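You operate a simulated robot arm through the tools that you are given. There is no shell and no other tool. Be economical: measure what you need, move in short steps, check, and stop when the job is done.

You are at the controls of a simulated two-armed robot. One attempt, no reset.

Task
Put the teal barrel on top of the yellow wagon. Put the white crane on the top of the right table away on the top of the left red locker. Put one of the timber bundles from the top of the wooden jetty on the purple tray. Switch the red switch on. Take the white mug on the top of the round table with the microphone and put it away on the top of the counter. Shut the white drawer of the teal box. Close the grey hatch cover. Take the grey pallet and put it on the teal tile. Do these in any order. Set down upright: white crane, white mug.

It is judged by the outcome, as a careful person would: the job done as asked, and still so three seconds after it is handed in. It fails if anything else is knocked over, pushed out of place, dropped, spilled or broken. Lids that push on must go on centred and level and be pressed home; caps that screw on are set level and turned clockwise until they are tight.

Robot
Two 7-joint arms with two-finger parallel grippers on one trunk, on a base that drives. Base frame: it is fixed to the floor where the robot stands at the start and does not move with it; the origin is under the middle of the robot, x ahead of it, y to its left, z up; the surface under the hand at the start is at about z = 0.76. Units: m, degrees, N and s.
The left shoulder is at the start at [0.06, 0.143, 0.926], the right one opposite. With the tool pointing down near the work surface each hand reaches from about 0.32 to 0.74 m from the robot's upright axis, wherever it stands, measured 20 degrees to its own side. Places, roughly: grey hatch cover [4.3, 0.8, 0.8]; grey pallet (7x7x2 cm) [0.7, 0.2, 0.8]; purple tray (12x11x3 cm) [6.3, 4.4, 0.8]; red switch [2.7, 4.7, 0.8]; teal barrel (3x3x3 cm) [0.7, -0.1, 0.8]; teal tile [1, 0, 0.75]; timber bundle (10x4x3 cm) [3.2, 3.5, 0.8]; top of the counter [6.6, -3.9, 0.9]; top of the left red locker [0, 7.4, 1.1]; white crane (18x7x13 cm) [5.1, 3.1, 0.8]; white drawer of the teal box [1.9, 7.2, 1.1]; white mug (12x8x10 cm) [3.1, 5.6, 1.2]; yellow wagon (10x5x5 cm) [1, 0.1, 0.8]. Payload 1.57 kg a hand.
The TCP of each hand is the grasp point between the finger pads, 0.03 m short of the fingertips. In the tool frame z runs along the fingers and y along their closing line. The gripper opens to 0.11 m. The fingers are 0.024 m wide and 0.012 m thick; the gripper's body (0.048 by 0.112 m) begins 0.078 m behind the TCP.
Orientation is that of the tool frame in the base frame, as a unit quaternion [w, x, y, z]. With the fingers straight down and closing along the base's y, the tool's x points along the base's -x, its y along +y and its z along -z.

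Tools
- The arms move only by the tool send_rows. It takes "left_commands", "right_commands" or both (then of equal length, played together; a hand with none holds still); each is a list of rows, each a list of 7 numbers: the shift along the base's x, y, z in m, then the turn, a rotation vector about the base's x, y, z in degrees, then the opening, from 0 (shut) to 1 (fully open). In form: [[x, y, z, rx, ry, rz, jaw], ...]. A call has 1 to 10 rows; each row shifts and turns the commanded pose from where the row before left it. A row lasts 0.2 s, in which the tool goes at most 0.05 m and 8.6 degrees; a call with a longer step from one row to the next is refused whole, and so is a gripper value outside its range. Where a pose cannot be reached the arm comes as near as it can. A force on the tool above 40 N (or 10 N above the force at the start of the call, whichever is more), or a blocked arm, ends the call early, and 0.2 s more pass. The fingers move at their own pace (about 0.045 m/s each) and stop on an object; they squeeze with about 39 N. The grip force told is the motor's: it shows also when the fingers shut on nothing. Time passes only in rows, and 0.2 s behind the last, so rows that do not move let the fingers close. It gives the time, the measured TCP pose, the force on the tool (base axes), the opening and the grip force at its end, in the units of the frame above (readings bear some noise), with the torque about the TCP (base axes, N m) and any sound that the robot's microphone picked up, and new pictures: "show" is both (left out), scene, wrist or none (wrist: the cameras of the hands that moved).
- Cameras (640 x 400 px; columns grow to the right, rows downward): "scene" is now at [0.0386, 0.0108, 1.52]; the picture's right is [0.14, -0.99, 0.00], its down [-0.77, -0.11, -0.63] and it looks along [0.63, 0.09, -0.77] (base axes); focal length 289 px, centre (320, 200). "left" rides on the left gripper at [0.07, -0.016, -0.141] in its tool frame; the picture's right is [0.23, 0.97, 0.00], its down [-0.86, 0.20, -0.48] and it looks along [-0.47, 0.11, 0.88] (tool axes); focal length 222 px, centre (320, 200). "right" rides on the right gripper at [0.07, 0.016, -0.141] in its tool frame; the picture's right is [-0.23, 0.97, 0.00], its down [-0.86, -0.20, -0.48] and it looks along [-0.47, -0.11, 0.88] (tool axes); focal length 222 px, centre (320, 200). There is no depth. A picture from a camera that has moved, and an enlarged one, comes with that camera's place and axes in the base frame and with its lens. The place of the scene camera against the robot may be out by one fixed shift of up to 0.018 m in any direction.
- lift_body(by): slides the trunk up (or, below 0, down) by that many m; the arms and the scene camera ride with it, the base frame stays. It gives what a move gives, with no picture.
- base_move(legs): drives the robot by 1 to 6 legs, each [ahead, left, turn to the left] in m, m and degrees, along the robot's own axes; the way and the turn of a leg run together, so that a leg with both is an arc; at most 1.5 m and 180 degrees a leg. The arms and the cameras ride along, it lands a little off, and it stops where it bumps. It gives what a move gives, and a new picture of the scene camera.
- turn_head(pan, tilt): turns the head with the scene camera to pan (to the left, within 86 degrees either way) and tilt (down, from -29 to 69), counted from straight ahead of the robot. It gives what a move gives, and a new picture of the scene camera.
- enlarge(camera, box): a new picture of the part [left, top, right, bottom] of that camera's present view, enlarged. It takes no simulated time.
- finish_job(): hands the job in; it is judged then, once.

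Work in short steps. Places have to be worked out from the pictures, the camera data and where the tool is seen: move nearer, look again, correct. Check each grasp and each placing, and mend what went wrong. You have 196 turns and 260 pictures in all, those below and enlarged ones among them. Open the grippers and draw the arms clear of the work before you hand the job in, unless the task says otherwise; then end with one line.

The tools are called after "Request:" as a command line: name --argument value ..., lists and objects as JSON in quotes. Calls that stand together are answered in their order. send_rows: Moves the arms, as the interface text tells. Its arguments: {"type":"object","properties":{"left_commands":{"type":"array","items":{"type":"array","items":{"type":"number"}}},"right_commands":{"type":"array","items":{"type":"array","items":{"type":"number"}}},"show":{"type":"string","enum":["both","scene","wrist","none"]}},"required":[]} The other tools are called the same way: lift_body (by) slides the trunk up or down; base_move (legs) drives the base; turn_head (pan, tilt) turns the head that bears the scene camera; enlarge (camera, box) takes an enlarged picture of a part of a camera's view; finish_job () hands the job in.

At the start:

```text
t: 0.0
left_position: [0.4832, 0.2249, 1.0372]
left_tcp_rot: [0.0, 0.0, 1.0, 0.0]
left_wrist_force: [0.5, 0.1, -0.2]
left_wrist_torque: [0.01, -0.01, -0.02]
left_opening: 0.1099
left_grasp_force: 0.0
right_position: [0.4147, -0.205, 1.0519]
right_tcp_rot: [0.0, 0.0, 1.0, 0.001]
right_wrist_force: [0.1, 0.1, -0.5]
right_wrist_torque: [0.0, -0.06, 0.0]
right_opening: 0.1098
right_grasp_force: 0.0
trunk travel left (down, up): [-0.525, 0.065]
robot x, y, heading: [0.0013, -0.0019, 0.1]
head pan, tilt: [7.9, 50.7]
```

scene: 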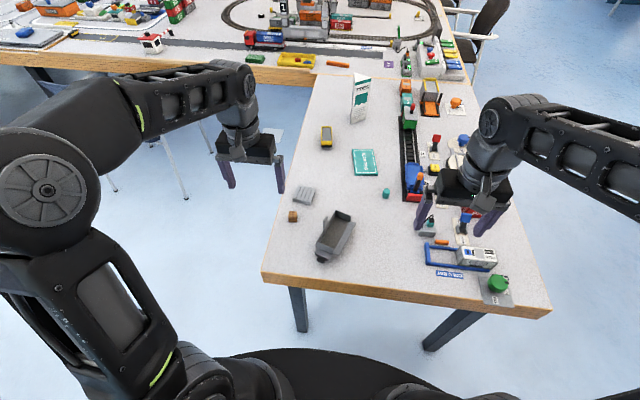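
right: 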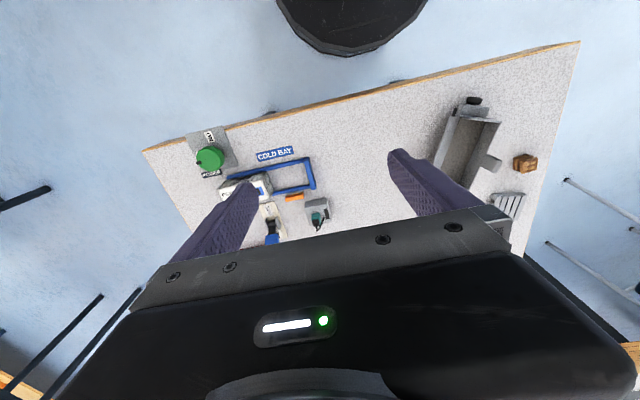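
left: 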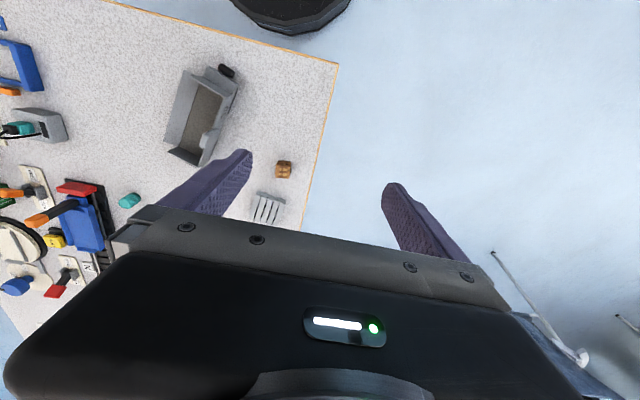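

I'll first take a closer look at the near table with the pallet, barrel, tile and wagon.

Request:
enlarge --camera "scene" --box '[270, 110, 430, 210]'

Request:
enlarge --camera "left" --box '[80, 120, 340, 280]'

```text
4.00 times, centred on (350, 160) of scene
camera zoom: at [0.0386, 0.0108, 1.52], right [0.14, -0.99, 0.0], down [-0.77, -0.11, -0.63], along [0.63, 0.09, -0.77], focal length 1156 px, centre (200, 360)
```

zoom: 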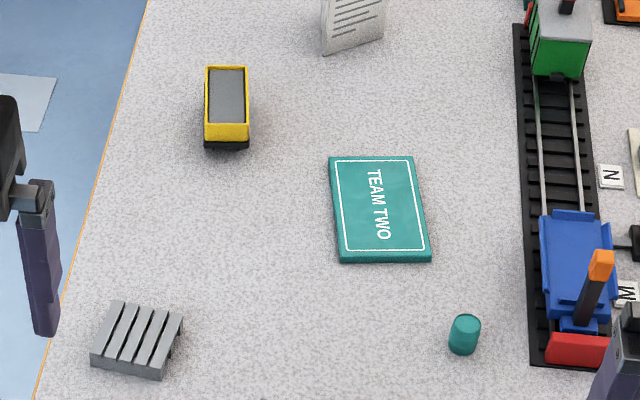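

```text
2.46 times, centred on (210, 200) of left
camera zoom: at [0.4148, 0.2087, 1.1786], right [-0.23, 0.97, 0.0], down [0.86, 0.2, 0.48], along [0.47, 0.11, -0.88], focal length 547 px, centre (591, 200)
```

zoom: 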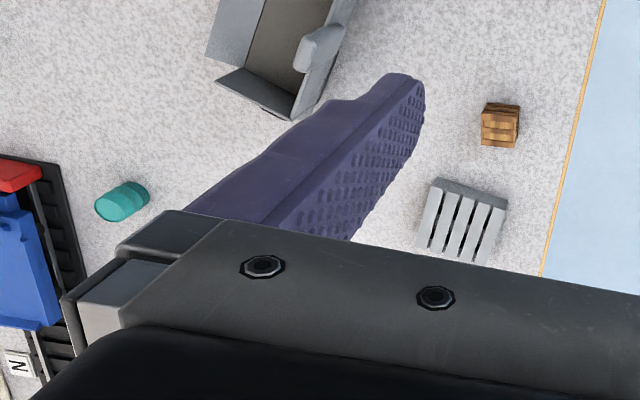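

The near table's front legs would block the base, so I'll look to the left side and around the room before driving.

Request:
turn_head --pan 60 --tilt 30

Request:
turn_head --pan 20 --tilt 15

Request:
turn_head --pan -30 --tilt 15

```text
t: 1.2
left_position: [0.4836, 0.2237, 1.0367]
left_tcp_rot: [0.0, 0.0, 1.0, 0.0]
left_wrist_force: [-0.3, -0.7, 0.3]
left_wrist_torque: [0.01, 0.03, 0.02]
left_opening: 0.11
left_grasp_force: 0.0
right_position: [0.4127, -0.2047, 1.0524]
right_tcp_rot: [-0.001, 0.0, 1.0, 0.0]
right_wrist_force: [0.3, 0.6, -0.5]
right_wrist_torque: [-0.01, -0.03, -0.02]
right_opening: 0.11
right_grasp_force: 0.2
trunk travel left (down, up): [-0.525, 0.065]
robot x, y, heading: [-0.0012, -0.0021, 0.0]
head pan, tilt: [60.0, 30.0]
camera scene: at [0.0083, 0.0786, 1.5504], right [0.87, -0.5, 0.0], down [-0.25, -0.43, -0.87], along [0.43, 0.75, -0.5], focal length 289 px, centre (320, 200)
```

scene: 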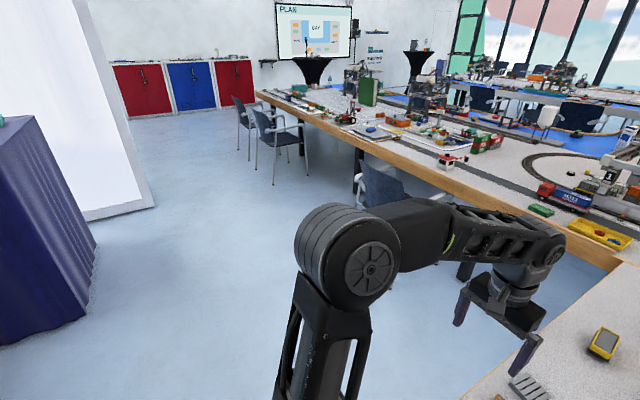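

```text
t: 2.3
left_position: [0.4836, 0.2239, 1.038]
left_tcp_rot: [0.0, 0.0, 1.0, 0.0]
left_wrist_force: [0.7, 0.7, 0.8]
left_wrist_torque: [0.03, -0.02, 0.01]
left_opening: 0.1101
left_grasp_force: 0.0
right_position: [0.4135, -0.2053, 1.0519]
right_tcp_rot: [0.0, -0.001, 1.0, 0.0]
right_wrist_force: [0.0, -0.4, -0.6]
right_wrist_torque: [0.01, -0.03, -0.02]
right_opening: 0.1098
right_grasp_force: 0.1
trunk travel left (down, up): [-0.525, 0.065]
robot x, y, heading: [-0.0022, -0.0005, -0.0]
head pan, tilt: [20.0, 15.0]
camera scene: at [0.0508, 0.0323, 1.5746], right [0.34, -0.94, 0.0], down [-0.24, -0.09, -0.97], along [0.91, 0.33, -0.26], focal length 289 px, centre (320, 200)
```

scene: 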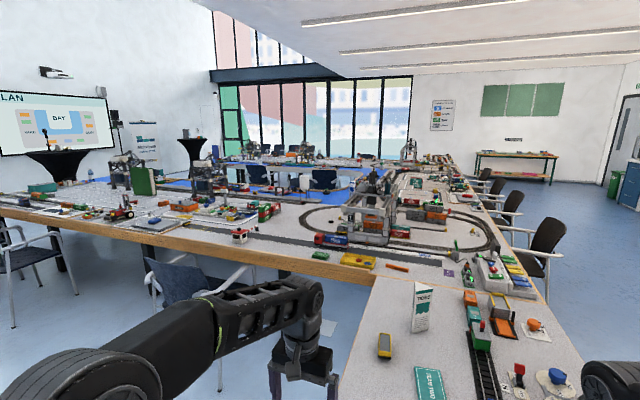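

```text
t: 3.5
left_position: [0.4834, 0.2238, 1.0378]
left_tcp_rot: [0.0, 0.0, 1.0, 0.0]
left_wrist_force: [0.8, 0.4, -0.1]
left_wrist_torque: [0.01, -0.01, -0.01]
left_opening: 0.11
left_grasp_force: 0.0
right_position: [0.4129, -0.2047, 1.0527]
right_tcp_rot: [0.0, 0.0, 1.0, 0.0]
right_wrist_force: [-0.7, 0.1, -0.8]
right_wrist_torque: [-0.01, 0.0, 0.02]
right_opening: 0.1097
right_grasp_force: 0.1
trunk travel left (down, up): [-0.525, 0.065]
robot x, y, heading: [0.0006, 0.0022, -0.1]
head pan, tilt: [-30.0, 15.0]
camera scene: at [0.044, -0.0463, 1.5747], right [-0.5, -0.87, 0.0], down [-0.22, 0.13, -0.97], along [0.84, -0.48, -0.26], focal length 289 px, centre (320, 200)
```

scene: 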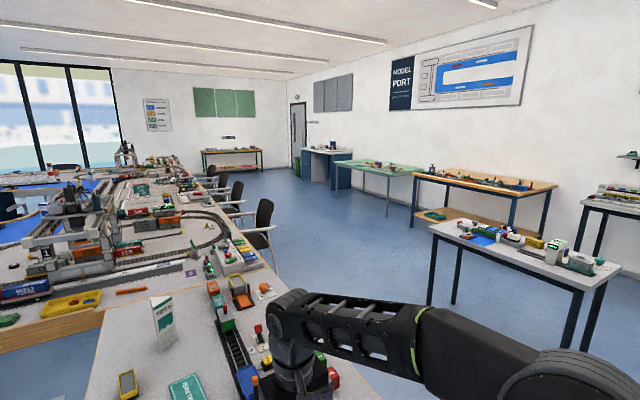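

Table's left edge is at y≈0.23 with open floor beside it. I'll strafe left, turn right by 90° and slide alongside the table's left side.

Request:
base_move --legs '[[0, 0.8, 0], [0, 0, -90], [0, 0.92, 0]]'

Request:
turn_head --pan -10 --tilt 55

```text
t: 16.1
left_position: [1.1809, 0.3352, 1.0382]
left_tcp_rot: [0.0, 0.702, 0.712, 0.0]
left_wrist_force: [0.6, -1.0, -0.4]
left_wrist_torque: [0.01, 0.03, 0.03]
left_opening: 0.11
left_grasp_force: 0.1
right_position: [0.7501, 0.3999, 1.0523]
right_tcp_rot: [0.0, 0.702, 0.713, 0.0]
right_wrist_force: [0.3, -0.3, 0.6]
right_wrist_torque: [-0.03, 0.02, -0.01]
right_opening: 0.11
right_grasp_force: 0.0
trunk travel left (down, up): [-0.525, 0.065]
robot x, y, heading: [0.9485, 0.8153, -89.4]
head pan, tilt: [-30.0, 15.0]
camera scene: at [0.896, 0.7647, 1.5747], right [-0.87, 0.49, 0.0], down [0.13, 0.23, -0.97], along [-0.47, -0.84, -0.26], focal length 289 px, centre (320, 200)
```

scene: 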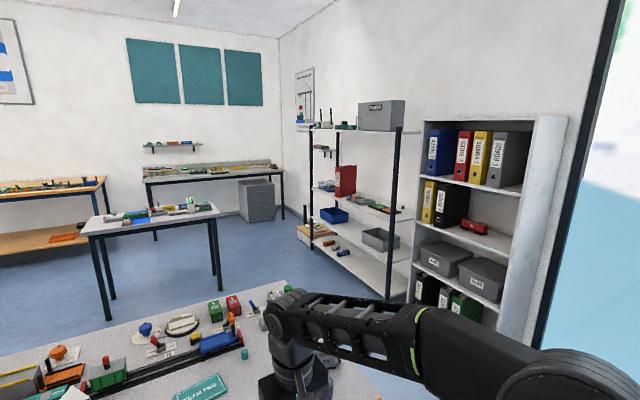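

```text
t: 17.1
left_position: [1.1803, 0.3354, 1.0374]
left_tcp_rot: [0.0, 0.702, 0.712, 0.0]
left_wrist_force: [-0.4, 0.4, 0.3]
left_wrist_torque: [0.01, -0.01, 0.01]
left_opening: 0.11
left_grasp_force: 0.1
right_position: [0.7504, 0.4006, 1.0524]
right_tcp_rot: [0.001, 0.702, 0.712, 0.0]
right_wrist_force: [-0.3, -0.1, 0.2]
right_wrist_torque: [0.0, -0.02, 0.04]
right_opening: 0.1099
right_grasp_force: 0.1
trunk travel left (down, up): [-0.525, 0.065]
robot x, y, heading: [0.9441, 0.8134, -89.2]
head pan, tilt: [-10.0, 55.0]
camera scene: at [0.9295, 0.7751, 1.5145], right [-0.99, 0.16, 0.0], down [0.13, 0.81, -0.57], along [-0.09, -0.57, -0.82], focal length 289 px, centre (320, 200)
```

scene: 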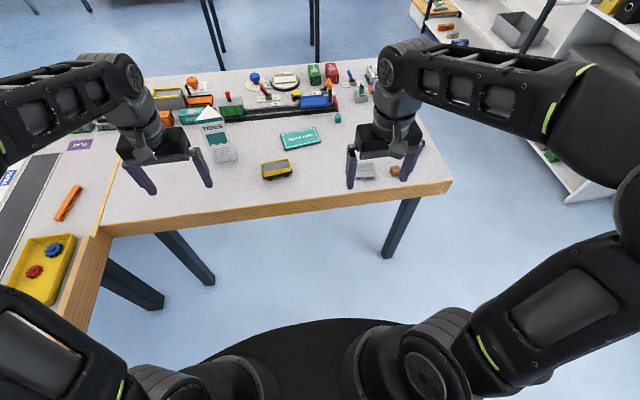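

The base looks to fit between this side's legs. I'll drive ahead 0.29 m.

Request:
base_move --legs '[[0.29, 0, 0]]'

Request:
enlarge --camera "scene" --box '[220, 60, 460, 210]'

```text
t: 19.1
left_position: [1.1836, 0.0487, 1.0375]
left_tcp_rot: [-0.001, 0.703, 0.711, 0.001]
left_wrist_force: [-0.7, -0.3, -0.2]
left_wrist_torque: [0.03, 0.0, 0.01]
left_opening: 0.11
left_grasp_force: 0.1
right_position: [0.7523, 0.1137, 1.0517]
right_tcp_rot: [-0.001, 0.703, 0.711, 0.001]
right_wrist_force: [0.2, -0.1, -0.6]
right_wrist_torque: [0.04, 0.03, 0.0]
right_opening: 0.11
right_grasp_force: 0.0
trunk travel left (down, up): [-0.525, 0.065]
robot x, y, heading: [0.954, 0.5314, -89.3]
head pan, tilt: [-10.0, 55.0]
camera scene: at [0.9335, 0.4874, 1.5144], right [-0.99, 0.16, 0.0], down [0.13, 0.81, -0.57], along [-0.09, -0.57, -0.82], focal length 289 px, centre (320, 200)
```

scene: 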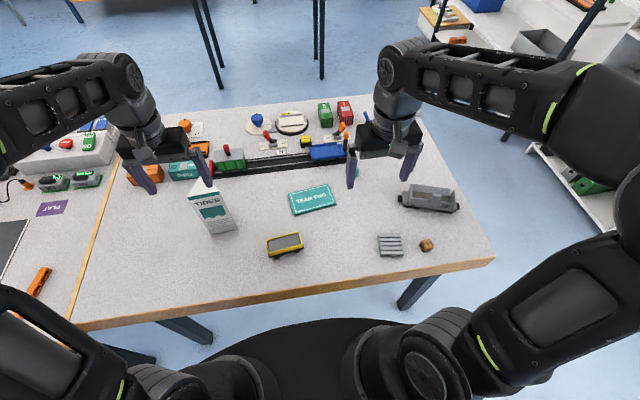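

```text
2.67 times, centred on (340, 135) of scene
camera zoom: at [0.9335, 0.4874, 1.5144], right [-0.99, 0.16, 0.0], down [0.13, 0.81, -0.57], along [-0.09, -0.57, -0.82], focal length 771 px, centre (267, 373)
```

zoom: 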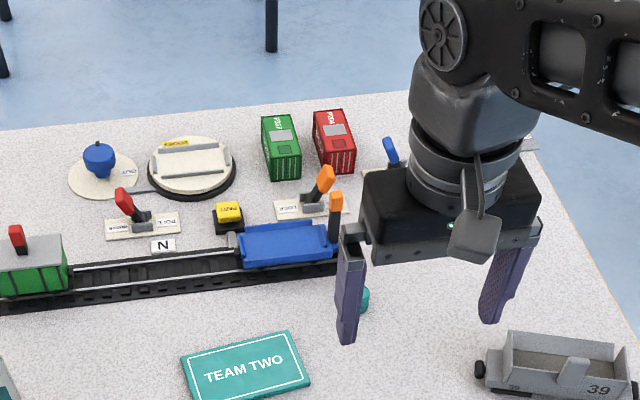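

Base is in place with nothing bumped. I'll bring the right hand above the barrel, estimated at [0.724, -0.125], and look.

Request:
send_rows --right_commands '[[-0.006, -0.045, -0.015, 0, 0, 0, 0.7], [-0.006, -0.045, -0.015, 0, 0, 0, 0.7], [-0.006, -0.045, -0.015, 0, 0, 0, 0.7], [-0.005, -0.045, -0.03, 0, 0, 0, 0.7], [-0.005, -0.04, -0.03, 0, 0, 0, 0.7]]' --show "both"

```text
refused: row 4 steps farther than a row can; nothing moved
```

One row was too long; I'll resend it within the limit.

Request:
send_rows --right_commands '[[-0.005, -0.04, -0.018, 0, 0, 0, 0.7], [-0.005, -0.04, -0.018, 0, 0, 0, 0.7], [-0.005, -0.04, -0.018, 0, 0, 0, 0.7], [-0.005, -0.04, -0.018, 0, 0, 0, 0.7], [-0.005, -0.04, -0.018, 0, 0, 0, 0.7], [-0.003, -0.038, -0.015, 0, 0, 0, 0.7]]' --show "both"

```text
t: 20.5
left_position: [1.1827, 0.0475, 1.036]
left_tcp_rot: [-0.001, 0.703, 0.712, 0.001]
left_wrist_force: [0.3, -0.1, -0.3]
left_wrist_torque: [0.03, 0.03, -0.02]
left_opening: 0.11
left_grasp_force: 0.1
right_position: [0.7232, -0.1244, 0.9478]
right_tcp_rot: [0.0, 0.703, 0.712, 0.0]
right_wrist_force: [-0.6, 0.0, -0.6]
right_wrist_torque: [0.02, -0.01, -0.02]
right_opening: 0.0772
right_grasp_force: 0.0
trunk travel left (down, up): [-0.525, 0.065]
robot x, y, heading: [0.9565, 0.532, -89.3]
head pan, tilt: [-10.0, 55.0]
camera scene: at [0.9334, 0.4873, 1.5144], right [-0.99, 0.16, 0.0], down [0.13, 0.81, -0.57], along [-0.09, -0.57, -0.82], focal length 289 px, centre (320, 200)
camera right: at [0.739, -0.0538, 1.09], right [0.98, -0.22, 0.0], down [-0.19, -0.86, 0.48], along [-0.1, -0.47, -0.88], focal length 222 px, centre (320, 200)
```

scene: 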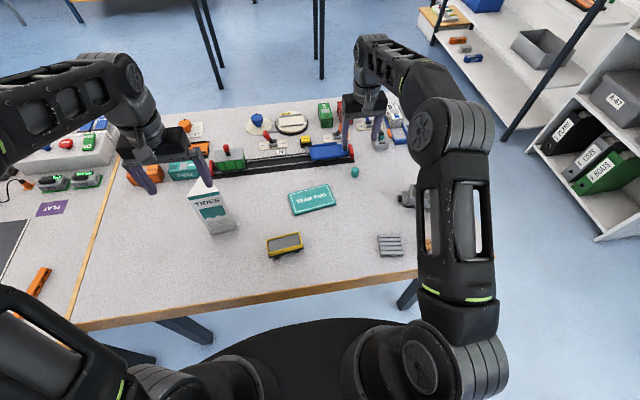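
right: 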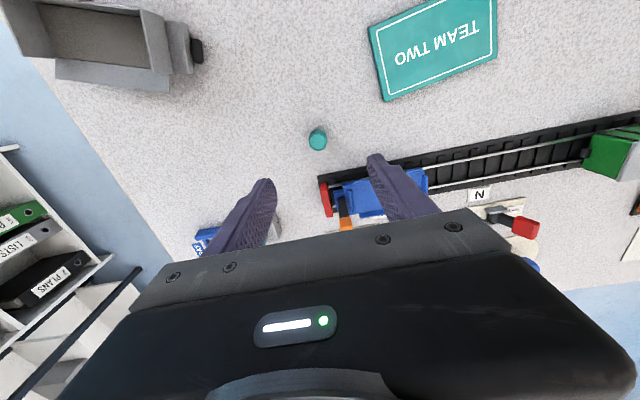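

The wrist view puts the barrel at [0.721, -0.126], right under the TCP. I descend and grip.

Request:
send_rows --right_commands '[[-0.002, -0.002, -0.04, 0, 0, 0, 0.7], [0, 0, -0.04, 0, 0, 0, 0.7], [0, 0, -0.04, 0, 0, 0, 0.7], [0, 0, -0.03, 0, 0, 0, 0.7], [0, 0, 0, 0, 0, 0, 0.1], [0, 0, 0, 0, 0, 0, 0.1], [0, 0, 0, 0, 0, 0, 0.1], [0, 0, 0, 0, 0, 0, 0.1]]' --show "wrist"

```text
t: 22.3
left_position: [1.1823, 0.0491, 1.0381]
left_tcp_rot: [0.0, 0.703, 0.711, -0.001]
left_wrist_force: [0.2, 0.2, 0.0]
left_wrist_torque: [0.02, -0.01, 0.02]
left_opening: 0.1098
left_grasp_force: 0.1
right_position: [0.7247, -0.1256, 0.7964]
right_tcp_rot: [0.0, 0.703, 0.711, 0.001]
right_wrist_force: [-0.1, 0.1, 0.0]
right_wrist_torque: [-0.02, -0.02, -0.02]
right_opening: 0.0229
right_grasp_force: 20.9
trunk travel left (down, up): [-0.525, 0.065]
robot x, y, heading: [0.9488, 0.5274, -89.3]
head pan, tilt: [-10.0, 55.0]
camera right: at [0.7404, -0.0558, 0.9385], right [0.98, -0.22, 0.0], down [-0.19, -0.86, 0.48], along [-0.1, -0.47, -0.88], focal length 222 px, centre (320, 200)
```

right: 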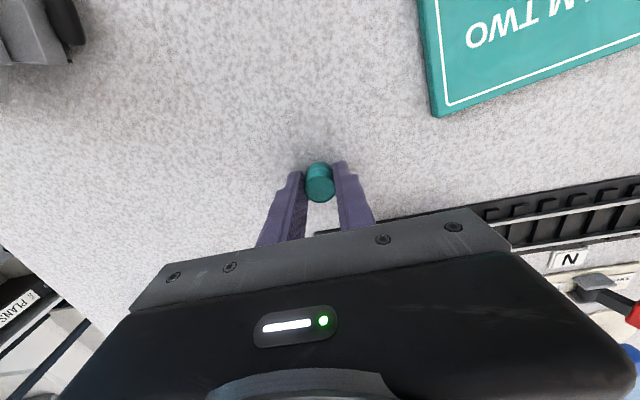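

Barrel held (opening 23 mm). Lift and carry toward the wagon, staying high, then view it from the wrist.

Request:
send_rows --right_commands '[[0, 0, 0.04, 0, 0, 0, 0.0], [0, 0, 0.045, 0, 0, 0, 0.0], [0, 0, 0.045, 0, 0, 0, 0.0], [0.03, 0.03, 0.02, 0, 0, 0, 0.0], [0.03, 0.03, 0, 0, 0, 0, 0.0], [0.03, 0.03, 0, 0, 0, 0, 0.0], [0.03, 0.03, 0, 0, 0, 0, 0.0], [0.03, 0.03, 0, 0, 0, 0, 0.0], [0.03, 0.025, 0, 0, 0, 0, 0.0]]' --show "both"

```text
t: 24.3
left_position: [1.1825, 0.0487, 1.0386]
left_tcp_rot: [0.0, 0.703, 0.712, 0.0]
left_wrist_force: [0.2, -0.3, 0.0]
left_wrist_torque: [0.0, -0.03, -0.02]
left_opening: 0.1102
left_grasp_force: 0.0
right_position: [0.9041, 0.0477, 0.9477]
right_tcp_rot: [0.0, 0.703, 0.711, 0.0]
right_wrist_force: [0.6, -0.5, -0.2]
right_wrist_torque: [0.0, 0.0, 0.0]
right_opening: 0.0219
right_grasp_force: 35.6
trunk travel left (down, up): [-0.525, 0.065]
robot x, y, heading: [0.9505, 0.5304, -89.3]
head pan, tilt: [-10.0, 55.0]
camera scene: at [0.9341, 0.4889, 1.5144], right [-0.99, 0.16, 0.0], down [0.13, 0.81, -0.57], along [-0.09, -0.57, -0.82], focal length 289 px, centre (320, 200)
camera right: at [0.921, 0.1179, 1.0896], right [0.98, -0.22, 0.0], down [-0.19, -0.86, 0.48], along [-0.1, -0.47, -0.88], focal length 222 px, centre (320, 200)
```

scene: 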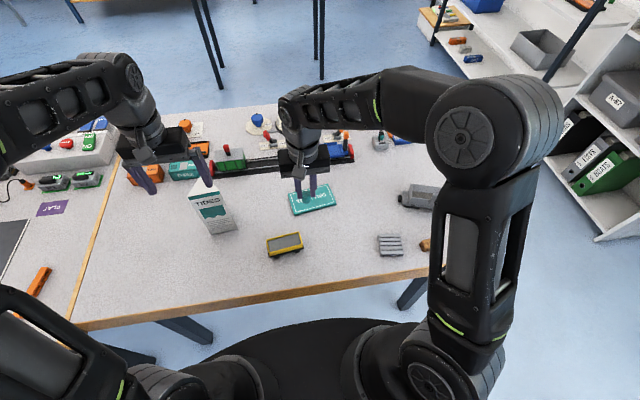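
right: 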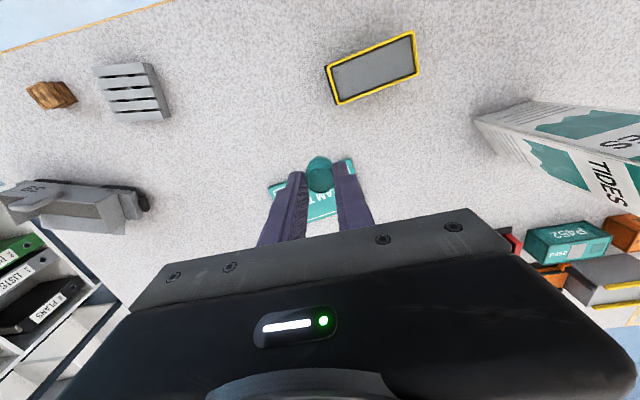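

Wagon top centre lies at about [0.981, 0.114]. Move above it and descend to 0.865.

Request:
send_rows --right_commands '[[0.03, 0.026, 0, 0, 0, 0, 0], [0.03, 0.026, 0, 0, 0, 0, 0], [0.017, 0.014, -0.01, 0, 0, 0, 0], [0, 0, -0.03, 0, 0, 0, 0], [0, 0, -0.03, 0, 0, 0, 0], [0, 0, -0.013, 0, 0, 0, 0]]' --show "both"

Request:
enlarge --camera "scene" --box '[240, 190, 340, 270]'

```text
t: 25.7
left_position: [1.1826, 0.0485, 1.0378]
left_tcp_rot: [0.0, 0.703, 0.711, 0.0]
left_wrist_force: [-0.3, -0.8, -0.1]
left_wrist_torque: [-0.01, -0.01, -0.02]
left_opening: 0.1099
left_grasp_force: 0.1
right_position: [0.9782, 0.1135, 0.8646]
right_tcp_rot: [0.0, 0.703, 0.711, 0.001]
right_wrist_force: [0.0, -1.0, -0.7]
right_wrist_torque: [-0.01, -0.02, 0.03]
right_opening: 0.0225
right_grasp_force: 35.7
trunk travel left (down, up): [-0.525, 0.065]
robot x, y, heading: [0.9521, 0.5322, -89.4]
head pan, tilt: [-10.0, 55.0]
camera scene: at [0.9335, 0.4885, 1.5144], right [-0.99, 0.16, 0.0], down [0.13, 0.81, -0.57], along [-0.09, -0.57, -0.82], focal length 289 px, centre (320, 200)
camera right: at [0.9943, 0.1825, 1.0062], right [0.98, -0.22, 0.0], down [-0.19, -0.86, 0.48], along [-0.1, -0.47, -0.88], focal length 222 px, centre (320, 200)
```

scene: 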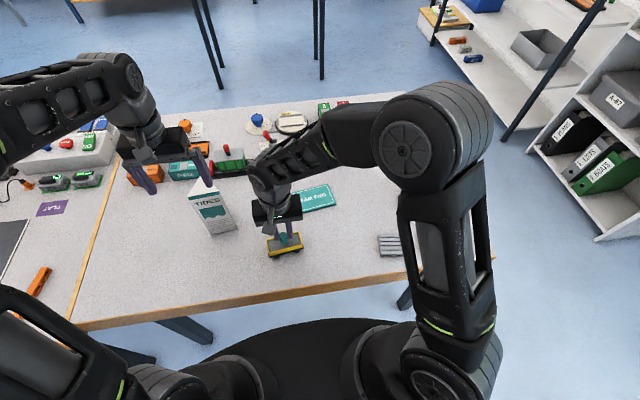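
right: 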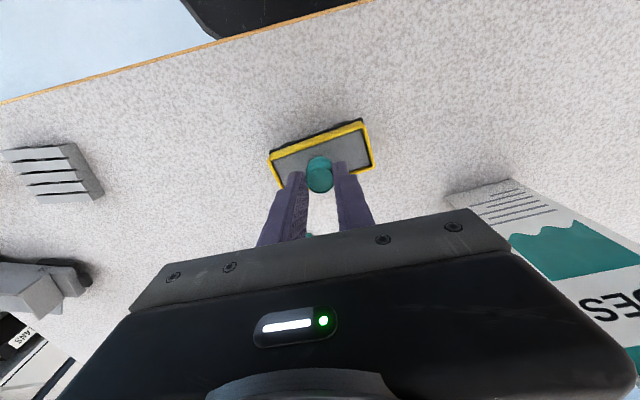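

```text
5.00 times, centred on (290, 230) of scene
camera zoom: at [0.9335, 0.4885, 1.5144], right [-0.99, 0.16, 0.0], down [0.13, 0.81, -0.57], along [-0.09, -0.57, -0.82], focal length 1445 px, centre (470, 50)
```

zoom: 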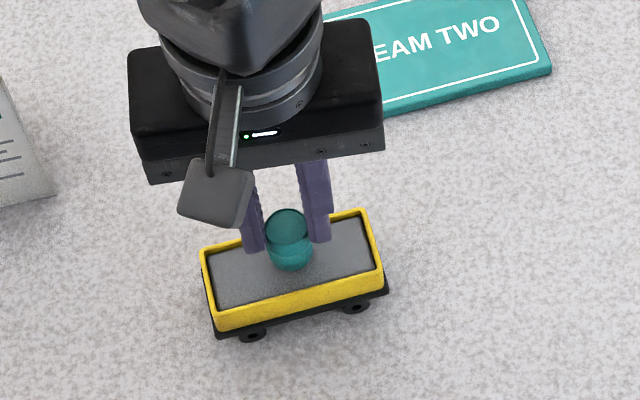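

Barrel is centred over the recessed bed. I lower in small steps and watch the force.

Request:
send_rows --right_commands '[[0, 0, -0.006, 0, 0, 0, 0], [0, 0, -0.006, 0, 0, 0, 0], [0, 0, -0.004, 0, 0, 0, 0]]' --show "none"

```text
t: 26.5
left_position: [1.1819, 0.0506, 1.039]
left_tcp_rot: [0.001, 0.703, 0.711, 0.0]
left_wrist_force: [0.3, -1.3, 0.2]
left_wrist_torque: [-0.03, 0.0, 0.04]
left_opening: 0.1102
left_grasp_force: 0.1
right_position: [0.9798, 0.1148, 0.8521]
right_tcp_rot: [0.002, 0.702, 0.712, -0.001]
right_wrist_force: [-0.4, -3.8, 31.8]
right_wrist_torque: [-0.21, 0.08, -0.06]
right_opening: 0.0223
right_grasp_force: 35.2
trunk travel left (down, up): [-0.525, 0.065]
robot x, y, heading: [0.9517, 0.5276, -89.1]
head pan, tilt: [-10.0, 55.0]
```

Contact made (32 N). Ease up 3 mm and open.

Request:
send_rows --right_commands '[[0, 0, 0.0025, 0, 0, 0, 0], [0, 0, 0, 0, 0, 0, 0.35], [0, 0, 0, 0, 0, 0, 0.35], [0, 0, 0.02, 0, 0, 0, 0.35], [0, 0, 0.04, 0, 0, 0, 0.35], [0, 0, 0.04, 0, 0, 0, 0.35], [-0.03, 0.02, 0.03, 0, 0, 0, 0.35], [-0.04, 0.02, 0, 0, 0, 0, 0.6]]' --show "both"

Request:
enlarge --camera "scene" --box '[240, 190, 420, 270]'

```text
t: 28.3
left_position: [1.1817, 0.0497, 1.0386]
left_tcp_rot: [0.001, 0.703, 0.712, 0.0]
left_wrist_force: [0.0, -0.1, 0.0]
left_wrist_torque: [-0.03, -0.03, -0.01]
left_opening: 0.11
left_grasp_force: 0.0
right_position: [0.9104, 0.1543, 0.983]
right_tcp_rot: [-0.001, 0.703, 0.711, 0.0]
right_wrist_force: [-0.3, -0.4, -0.5]
right_wrist_torque: [-0.03, 0.01, 0.02]
right_opening: 0.0661
right_grasp_force: 0.0
trunk travel left (down, up): [-0.525, 0.065]
robot x, y, heading: [0.9547, 0.5341, -89.3]
head pan, tilt: [-10.0, 55.0]
camera scene: at [0.9326, 0.4891, 1.5144], right [-0.99, 0.16, 0.0], down [0.13, 0.81, -0.57], along [-0.09, -0.57, -0.82], focal length 289 px, centre (320, 200)
camera right: at [0.9272, 0.2244, 1.1235], right [0.98, -0.22, 0.0], down [-0.19, -0.86, 0.48], along [-0.1, -0.47, -0.88], focal length 222 px, centre (320, 200)
```

scene: 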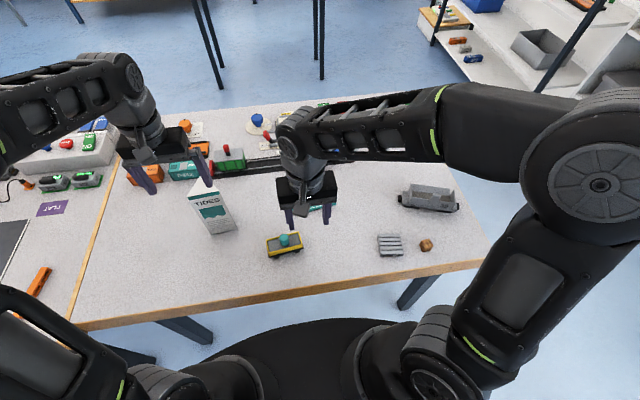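
right: 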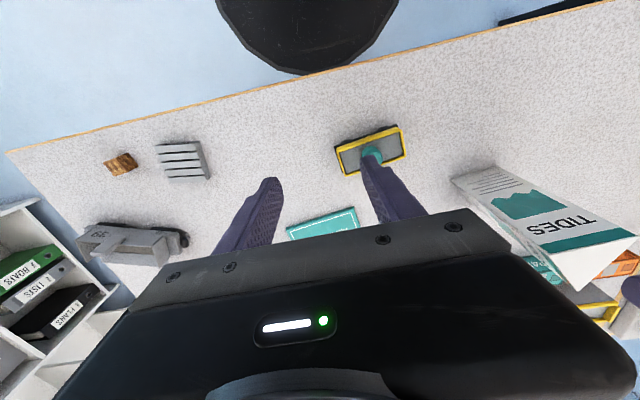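

```text
3.56 times, centred on (330, 230) of scene
camera zoom: at [0.9326, 0.4891, 1.5144], right [-0.99, 0.16, 0.0], down [0.13, 0.81, -0.57], along [-0.09, -0.57, -0.82], focal length 1028 px, centre (284, 93)
```

zoom: 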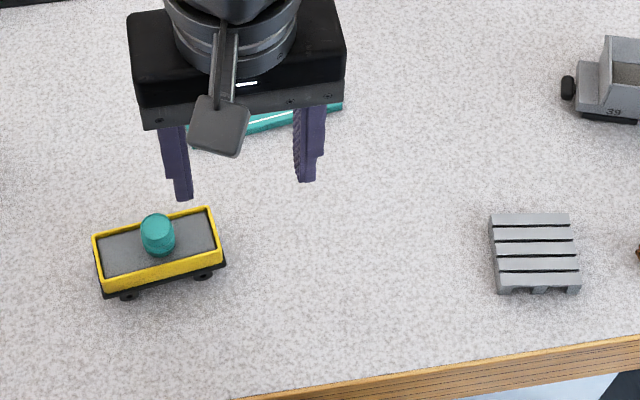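

The barrel stands on the wagon. Now the pallet: estimated at [0.684, 0.157], yawed about −9°. I move above it at opening ~0.09.

Request:
send_rows --right_commands '[[-0.045, 0, 0, 0, 0, -4.5, 0.85], [-0.045, 0, 0, 0, 0, -4.5, 0.85], [-0.045, 0, -0.015, 0, 0, 0, 0.85], [-0.045, 0, -0.02, 0, 0, 0, 0.85], [-0.045, 0.002, -0.02, 0, 0, 0, 0.85]]' --show "both"

```text
t: 29.5
left_position: [1.182, 0.0489, 1.0386]
left_tcp_rot: [0.0, 0.703, 0.711, 0.0]
left_wrist_force: [0.1, 0.4, 0.2]
left_wrist_torque: [0.0, 0.0, 0.01]
left_opening: 0.1098
left_grasp_force: 0.0
right_position: [0.684, 0.1554, 0.9294]
right_tcp_rot: [0.0, 0.756, 0.654, 0.0]
right_wrist_force: [0.7, 0.0, -1.2]
right_wrist_torque: [0.0, 0.0, -0.01]
right_opening: 0.0933
right_grasp_force: 0.0
trunk travel left (down, up): [-0.525, 0.065]
robot x, y, heading: [0.9504, 0.5292, -89.1]
head pan, tilt: [-10.0, 55.0]
camera scene: at [0.9327, 0.4885, 1.5144], right [-0.99, 0.16, 0.0], down [0.13, 0.81, -0.57], along [-0.09, -0.57, -0.82], focal length 289 px, centre (320, 200)
camera right: at [0.7109, 0.2227, 1.0716], right [0.93, -0.36, 0.0], down [-0.32, -0.82, 0.48], along [-0.17, -0.45, -0.88], focal length 222 px, centre (320, 200)
```

scene: 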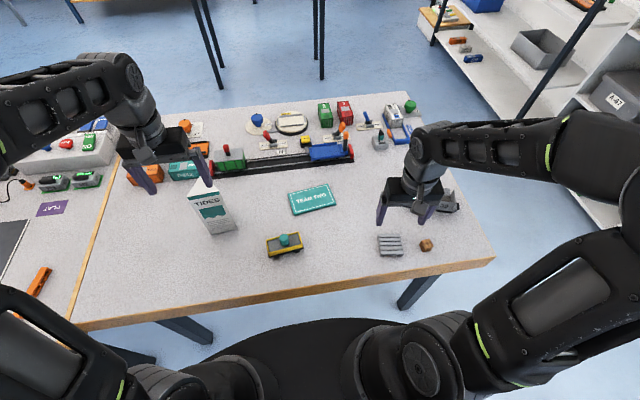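
right: 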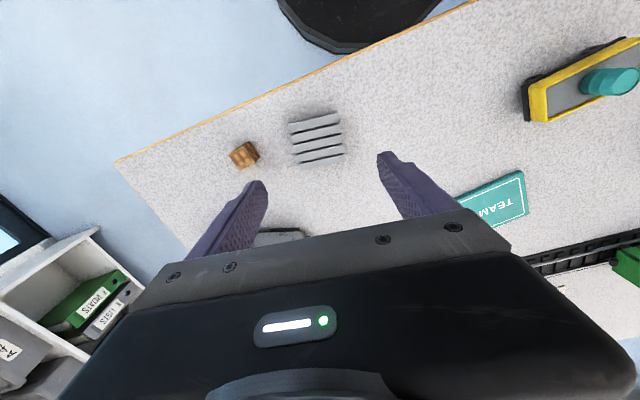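

Pallet is centred under the hand at [0.6835, 0.159]. Descend and grip.

Request:
send_rows --right_commands '[[0, 0.003, -0.04, 0, 0, 0, 0.85], [0, 0, -0.04, 0, 0, 0, 0.85], [0, 0, -0.035, 0, 0, 0, 0.85], [0, 0, -0.019, 0, 0, 0, 0.85], [0, 0, 0, 0, 0, 0, 0.4], [0, 0, 0, 0, 0, 0, 0.4], [0, 0, 0, 0, 0, 0, 0.4], [0, 0, 0, 0, 0, 0, 0.4]]' --show "wrist"

```text
t: 31.3
left_position: [1.1833, 0.0484, 1.0383]
left_tcp_rot: [0.0, 0.702, 0.712, 0.001]
left_wrist_force: [0.5, -0.3, -0.3]
left_wrist_torque: [-0.03, 0.02, 0.01]
left_opening: 0.11
left_grasp_force: 0.0
right_position: [0.685, 0.1581, 0.795]
right_tcp_rot: [-0.001, 0.757, 0.654, 0.0]
right_wrist_force: [-0.5, 1.2, 0.1]
right_wrist_torque: [0.0, -0.05, 0.01]
right_opening: 0.0631
right_grasp_force: 33.7
trunk travel left (down, up): [-0.525, 0.065]
robot x, y, heading: [0.9517, 0.5311, -89.3]
head pan, tilt: [-10.0, 55.0]
camera right: at [0.713, 0.2248, 0.9366], right [0.93, -0.37, 0.0], down [-0.32, -0.82, 0.48], along [-0.17, -0.45, -0.88], focal length 222 px, centre (320, 200)
```

right: 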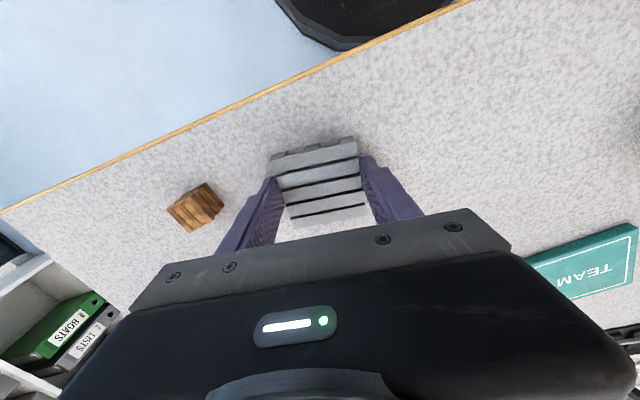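

Pallet held (63 mm). Lift, rotate +17° to match the tile, and carry to above the tile.

Request:
send_rows --right_commands '[[0, 0, 0.045, 0, 0, 0, 0.3], [0, 0, 0.045, 0, 0, 0, 0.3], [0.03, -0.03, 0.01, 0, 0, 4, 0.3], [0.03, -0.03, 0, 0, 0, 4, 0.3], [0.03, -0.03, 0, 0, 0, 4, 0.3], [0.03, -0.03, 0, 0, 0, 5, 0.3], [0.03, -0.03, 0, 0, 0, 0, 0.3], [0.03, -0.03, 0, 0, 0, 0, 0.3], [0.021, -0.026, 0, 0, 0, 0, 0.3]]' --show "both"

Request:
enlarge --camera "scene" --box '[240, 150, 400, 250]'

```text
t: 33.3
left_position: [1.1819, 0.0482, 1.0374]
left_tcp_rot: [0.0, 0.703, 0.711, 0.0]
left_wrist_force: [-0.6, 0.1, -0.9]
left_wrist_torque: [0.03, 0.0, -0.02]
left_opening: 0.1098
left_grasp_force: 0.1
right_position: [0.8863, -0.0484, 0.8923]
right_tcp_rot: [0.0, 0.651, 0.759, 0.0]
right_wrist_force: [-0.1, 0.2, -0.2]
right_wrist_torque: [0.01, 0.0, -0.01]
right_opening: 0.063
right_grasp_force: 39.0
trunk travel left (down, up): [-0.525, 0.065]
robot x, y, heading: [0.9498, 0.5284, -89.3]
head pan, tilt: [-10.0, 55.0]
camera scene: at [0.9338, 0.4879, 1.5144], right [-0.99, 0.16, 0.0], down [0.13, 0.81, -0.57], along [-0.09, -0.57, -0.82], focal length 289 px, centre (320, 200)
camera right: at [0.8924, 0.0239, 1.0336], right [1.0, -0.08, 0.0], down [-0.07, -0.88, 0.48], along [-0.04, -0.48, -0.88], focal length 222 px, centre (320, 200)
```

scene: 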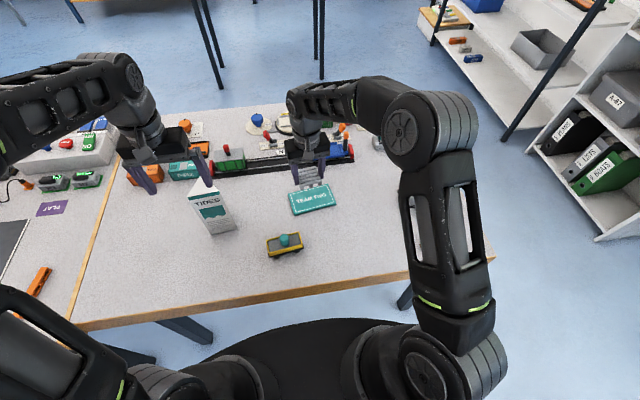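
right: 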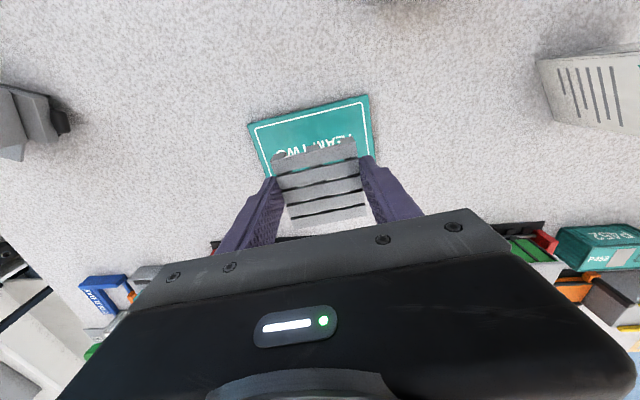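

```text
4.00 times, centred on (320, 200) of scene
camera zoom: at [0.9338, 0.4879, 1.5144], right [-0.99, 0.16, 0.0], down [0.13, 0.81, -0.57], along [-0.09, -0.57, -0.82], focal length 1156 px, centre (320, 200)
```

zoom: 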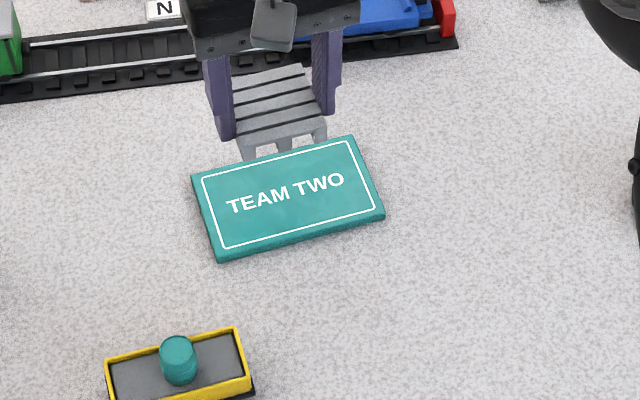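

Tile centre about [0.882, -0.048]; pallet nearly above it. Descend to just above and then feel for contact.

Request:
send_rows --right_commands '[[-0.004, 0, -0.03, 0, 0, 0, 0.3], [0, 0, -0.03, 0, 0, 0, 0.3], [0, 0, -0.017, 0, 0, 0, 0.3], [0, 0, -0.003, 0, 0, 0, 0.3], [0, 0, -0.003, 0, 0, 0, 0.3]]' --show "wrist"

Request:
enlarge --camera "scene" --box '[240, 150, 400, 250]'

```text
t: 34.5
left_position: [1.1827, 0.0482, 1.0372]
left_tcp_rot: [0.0, 0.703, 0.711, 0.0]
left_wrist_force: [0.3, 1.0, -0.3]
left_wrist_torque: [0.03, 0.0, 0.0]
left_opening: 0.1099
left_grasp_force: 0.1
right_position: [0.882, -0.0476, 0.809]
right_tcp_rot: [0.0, 0.652, 0.759, 0.0]
right_wrist_force: [-0.6, 0.4, -0.8]
right_wrist_torque: [0.0, 0.03, 0.01]
right_opening: 0.0629
right_grasp_force: 39.3
trunk travel left (down, up): [-0.525, 0.065]
robot x, y, heading: [0.9518, 0.5303, -89.4]
head pan, tilt: [-10.0, 55.0]
camera right: at [0.888, 0.0236, 0.951], right [1.0, -0.08, 0.0], down [-0.07, -0.88, 0.48], along [-0.04, -0.48, -0.88], focal length 222 px, centre (320, 200)
```

right: 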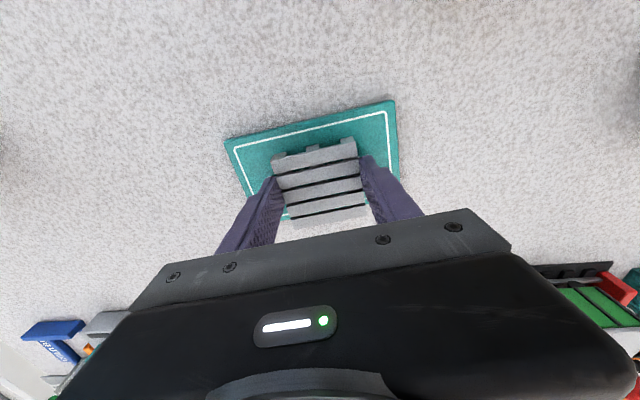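

```text
4.00 times, centred on (320, 200) of scene
camera zoom: at [0.9335, 0.4884, 1.5144], right [-0.99, 0.16, 0.0], down [0.13, 0.81, -0.57], along [-0.09, -0.57, -0.82], focal length 1156 px, centre (320, 200)
```

zoom: 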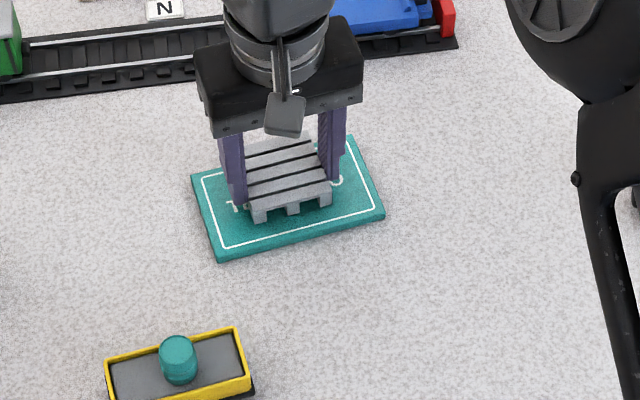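

Alignment is good. Lower in small steps to contact.

Request:
send_rows --right_commands '[[0, 0, -0.002, 0, 0, 0, 0.3], [0, 0, -0.002, 0, 0, 0, 0.3], [0, 0, -0.002, 0, 0, 0, 0.3]]' --show "none"

```text
t: 35.3
left_position: [1.1823, 0.0487, 1.0374]
left_tcp_rot: [0.001, 0.702, 0.712, 0.001]
left_wrist_force: [0.5, 0.4, -0.4]
left_wrist_torque: [0.0, 0.0, -0.02]
left_opening: 0.11
left_grasp_force: 0.1
right_position: [0.8813, -0.0475, 0.8037]
right_tcp_rot: [0.001, 0.651, 0.759, -0.001]
right_wrist_force: [0.1, -2.7, 8.5]
right_wrist_torque: [0.12, 0.02, 0.01]
right_opening: 0.0631
right_grasp_force: 38.7
trunk travel left (down, up): [-0.525, 0.065]
robot x, y, heading: [0.9548, 0.5324, -89.5]
head pan, tilt: [-10.0, 55.0]
```

Contact felt (8.5 N). Open and withdraw upward.

Request:
send_rows --right_commands '[[0, 0, 0, 0, 0, 0, 0.8], [0, 0, 0, 0, 0, 0, 0.8], [0, 0, 0.02, 0, 0, 0, 0.8], [0, 0, 0.045, 0, 0, 0, 0.8], [0, 0, 0.045, 0, 0, 0, 0.8], [0, 0, 0.045, 0, 0, 0, 0.8], [-0.04, 0.03, 0, 0, 0, 0, 0.8], [-0.04, 0.03, 0, 0, 0, 0, 0.8], [-0.04, 0.03, 0, 0, 0, 0, 0.8], [-0.01, 0.045, 0.01, 0, 0, -8, 0.8]]' --show "scene"

Request:
enlarge --camera "scene" --box '[240, 150, 400, 250]'

```text
t: 37.5
left_position: [1.1833, 0.0496, 1.0389]
left_tcp_rot: [0.001, 0.703, 0.711, -0.001]
left_wrist_force: [0.5, 0.8, 0.0]
left_wrist_torque: [-0.02, -0.01, -0.01]
left_opening: 0.1099
left_grasp_force: 0.1
right_position: [0.7554, 0.0914, 0.9706]
right_tcp_rot: [0.001, 0.703, 0.711, -0.001]
right_wrist_force: [-0.4, 0.6, 0.6]
right_wrist_torque: [-0.04, -0.03, 0.01]
right_opening: 0.0879
right_grasp_force: 0.0
trunk travel left (down, up): [-0.525, 0.065]
robot x, y, heading: [0.9485, 0.5244, -89.5]
head pan, tilt: [-10.0, 55.0]
camera scene: at [0.9335, 0.4902, 1.5145], right [-0.99, 0.16, 0.0], down [0.13, 0.81, -0.57], along [-0.09, -0.57, -0.82], focal length 289 px, centre (320, 200)
```

scene: 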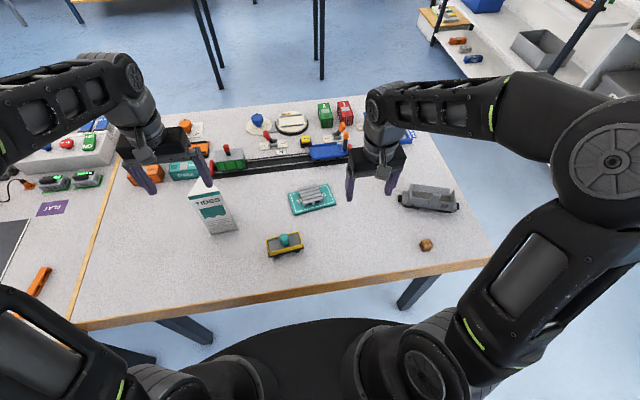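

```text
4.00 times, centred on (320, 200) of scene
camera zoom: at [0.9335, 0.4902, 1.5145], right [-0.99, 0.16, 0.0], down [0.13, 0.81, -0.57], along [-0.09, -0.57, -0.82], focal length 1156 px, centre (320, 200)
```

zoom: 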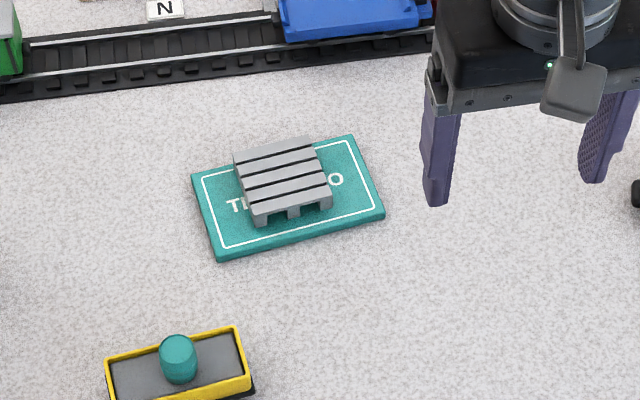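

Barrel and pallet are done. I'll back away from the table, raise the trunk, and look over the long table toward +x to plan the next jobs.

Request:
base_move --legs '[[-0.35, 0, 0], [0, 0, 90]]'

Request:
turn_head --pan 50 --tilt 12

Request:
turn_head --pan 5 --tilt 12

```text
t: 43.6
left_position: [1.4321, 1.0964, 1.0375]
left_tcp_rot: [-0.001, 0.003, 1.0, 0.0]
left_wrist_force: [0.0, -0.6, -0.6]
left_wrist_torque: [0.0, 0.03, 0.0]
left_opening: 0.11
left_grasp_force: 0.1
right_position: [1.3843, 0.6691, 0.9687]
right_tcp_rot: [-0.001, 0.003, 1.0, -0.001]
right_wrist_force: [-0.1, -0.8, 0.6]
right_wrist_torque: [-0.01, 0.03, 0.01]
right_opening: 0.088
right_grasp_force: 0.1
trunk travel left (down, up): [-0.525, 0.065]
robot x, y, heading: [0.9463, 0.8745, -0.3]
head pan, tilt: [-10.0, 55.0]
camera scene: at [0.9814, 0.8634, 1.5144], right [-0.18, -0.98, 0.0], down [-0.81, 0.15, -0.57], along [0.56, -0.1, -0.82], focal length 289 px, centre (320, 200)
```

scene: 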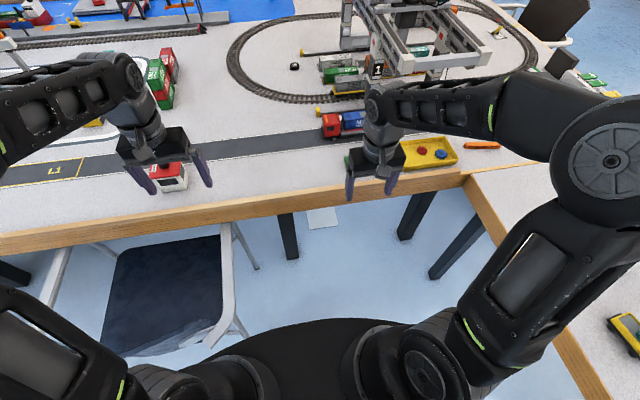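

```text
t: 44.9
left_position: [1.4338, 1.0976, 1.0367]
left_tcp_rot: [0.0, 0.003, 1.0, 0.0]
left_wrist_force: [0.1, -0.9, -0.4]
left_wrist_torque: [0.02, 0.01, -0.01]
left_opening: 0.1101
left_grasp_force: 0.0
right_position: [1.3839, 0.6687, 0.9692]
right_tcp_rot: [0.0, 0.002, 1.0, 0.0]
right_wrist_force: [-0.2, 1.2, -0.3]
right_wrist_torque: [-0.02, 0.01, 0.01]
right_opening: 0.0881
right_grasp_force: 0.1
trunk travel left (down, up): [-0.525, 0.065]
robot x, y, heading: [0.9468, 0.8758, -0.3]
head pan, tilt: [50.0, 12.0]
camera scene: at [0.9709, 0.9472, 1.5795], right [0.76, -0.65, 0.0], down [-0.14, -0.16, -0.98], along [0.63, 0.74, -0.21], focal length 289 px, centre (320, 200)
```

scene: 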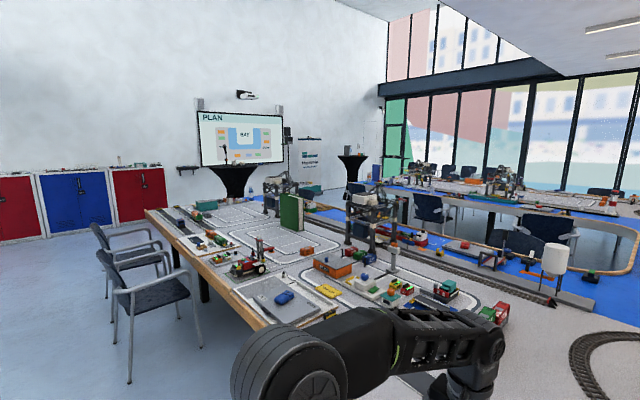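

```text
t: 46.0
left_position: [1.4326, 1.096, 1.0373]
left_tcp_rot: [0.0, 0.003, 1.0, 0.0]
left_wrist_force: [-0.6, -0.2, 1.0]
left_wrist_torque: [0.01, 0.03, 0.02]
left_opening: 0.1101
left_grasp_force: 0.0
right_position: [1.3838, 0.6687, 0.9685]
right_tcp_rot: [0.0, 0.003, 1.0, 0.0]
right_wrist_force: [-0.7, 0.5, 0.6]
right_wrist_torque: [0.01, 0.0, -0.03]
right_opening: 0.0881
right_grasp_force: 0.0
trunk travel left (down, up): [-0.525, 0.065]
robot x, y, heading: [0.9481, 0.8771, -0.1]
head pan, tilt: [5.0, 12.0]
camera scene: at [1.0034, 0.8838, 1.5795], right [0.08, -1.0, 0.0], down [-0.21, -0.02, -0.98], along [0.97, 0.08, -0.21], focal length 289 px, centre (320, 200)
```

scene: 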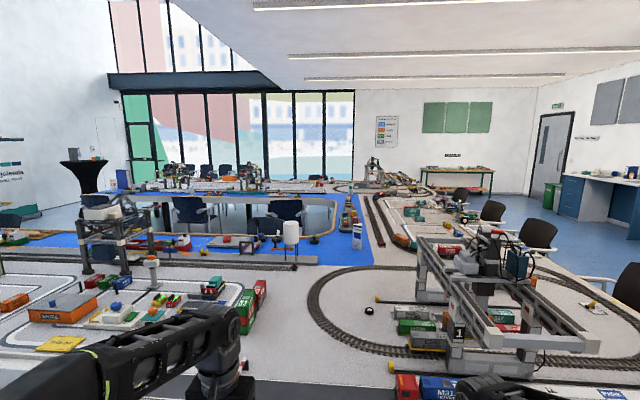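

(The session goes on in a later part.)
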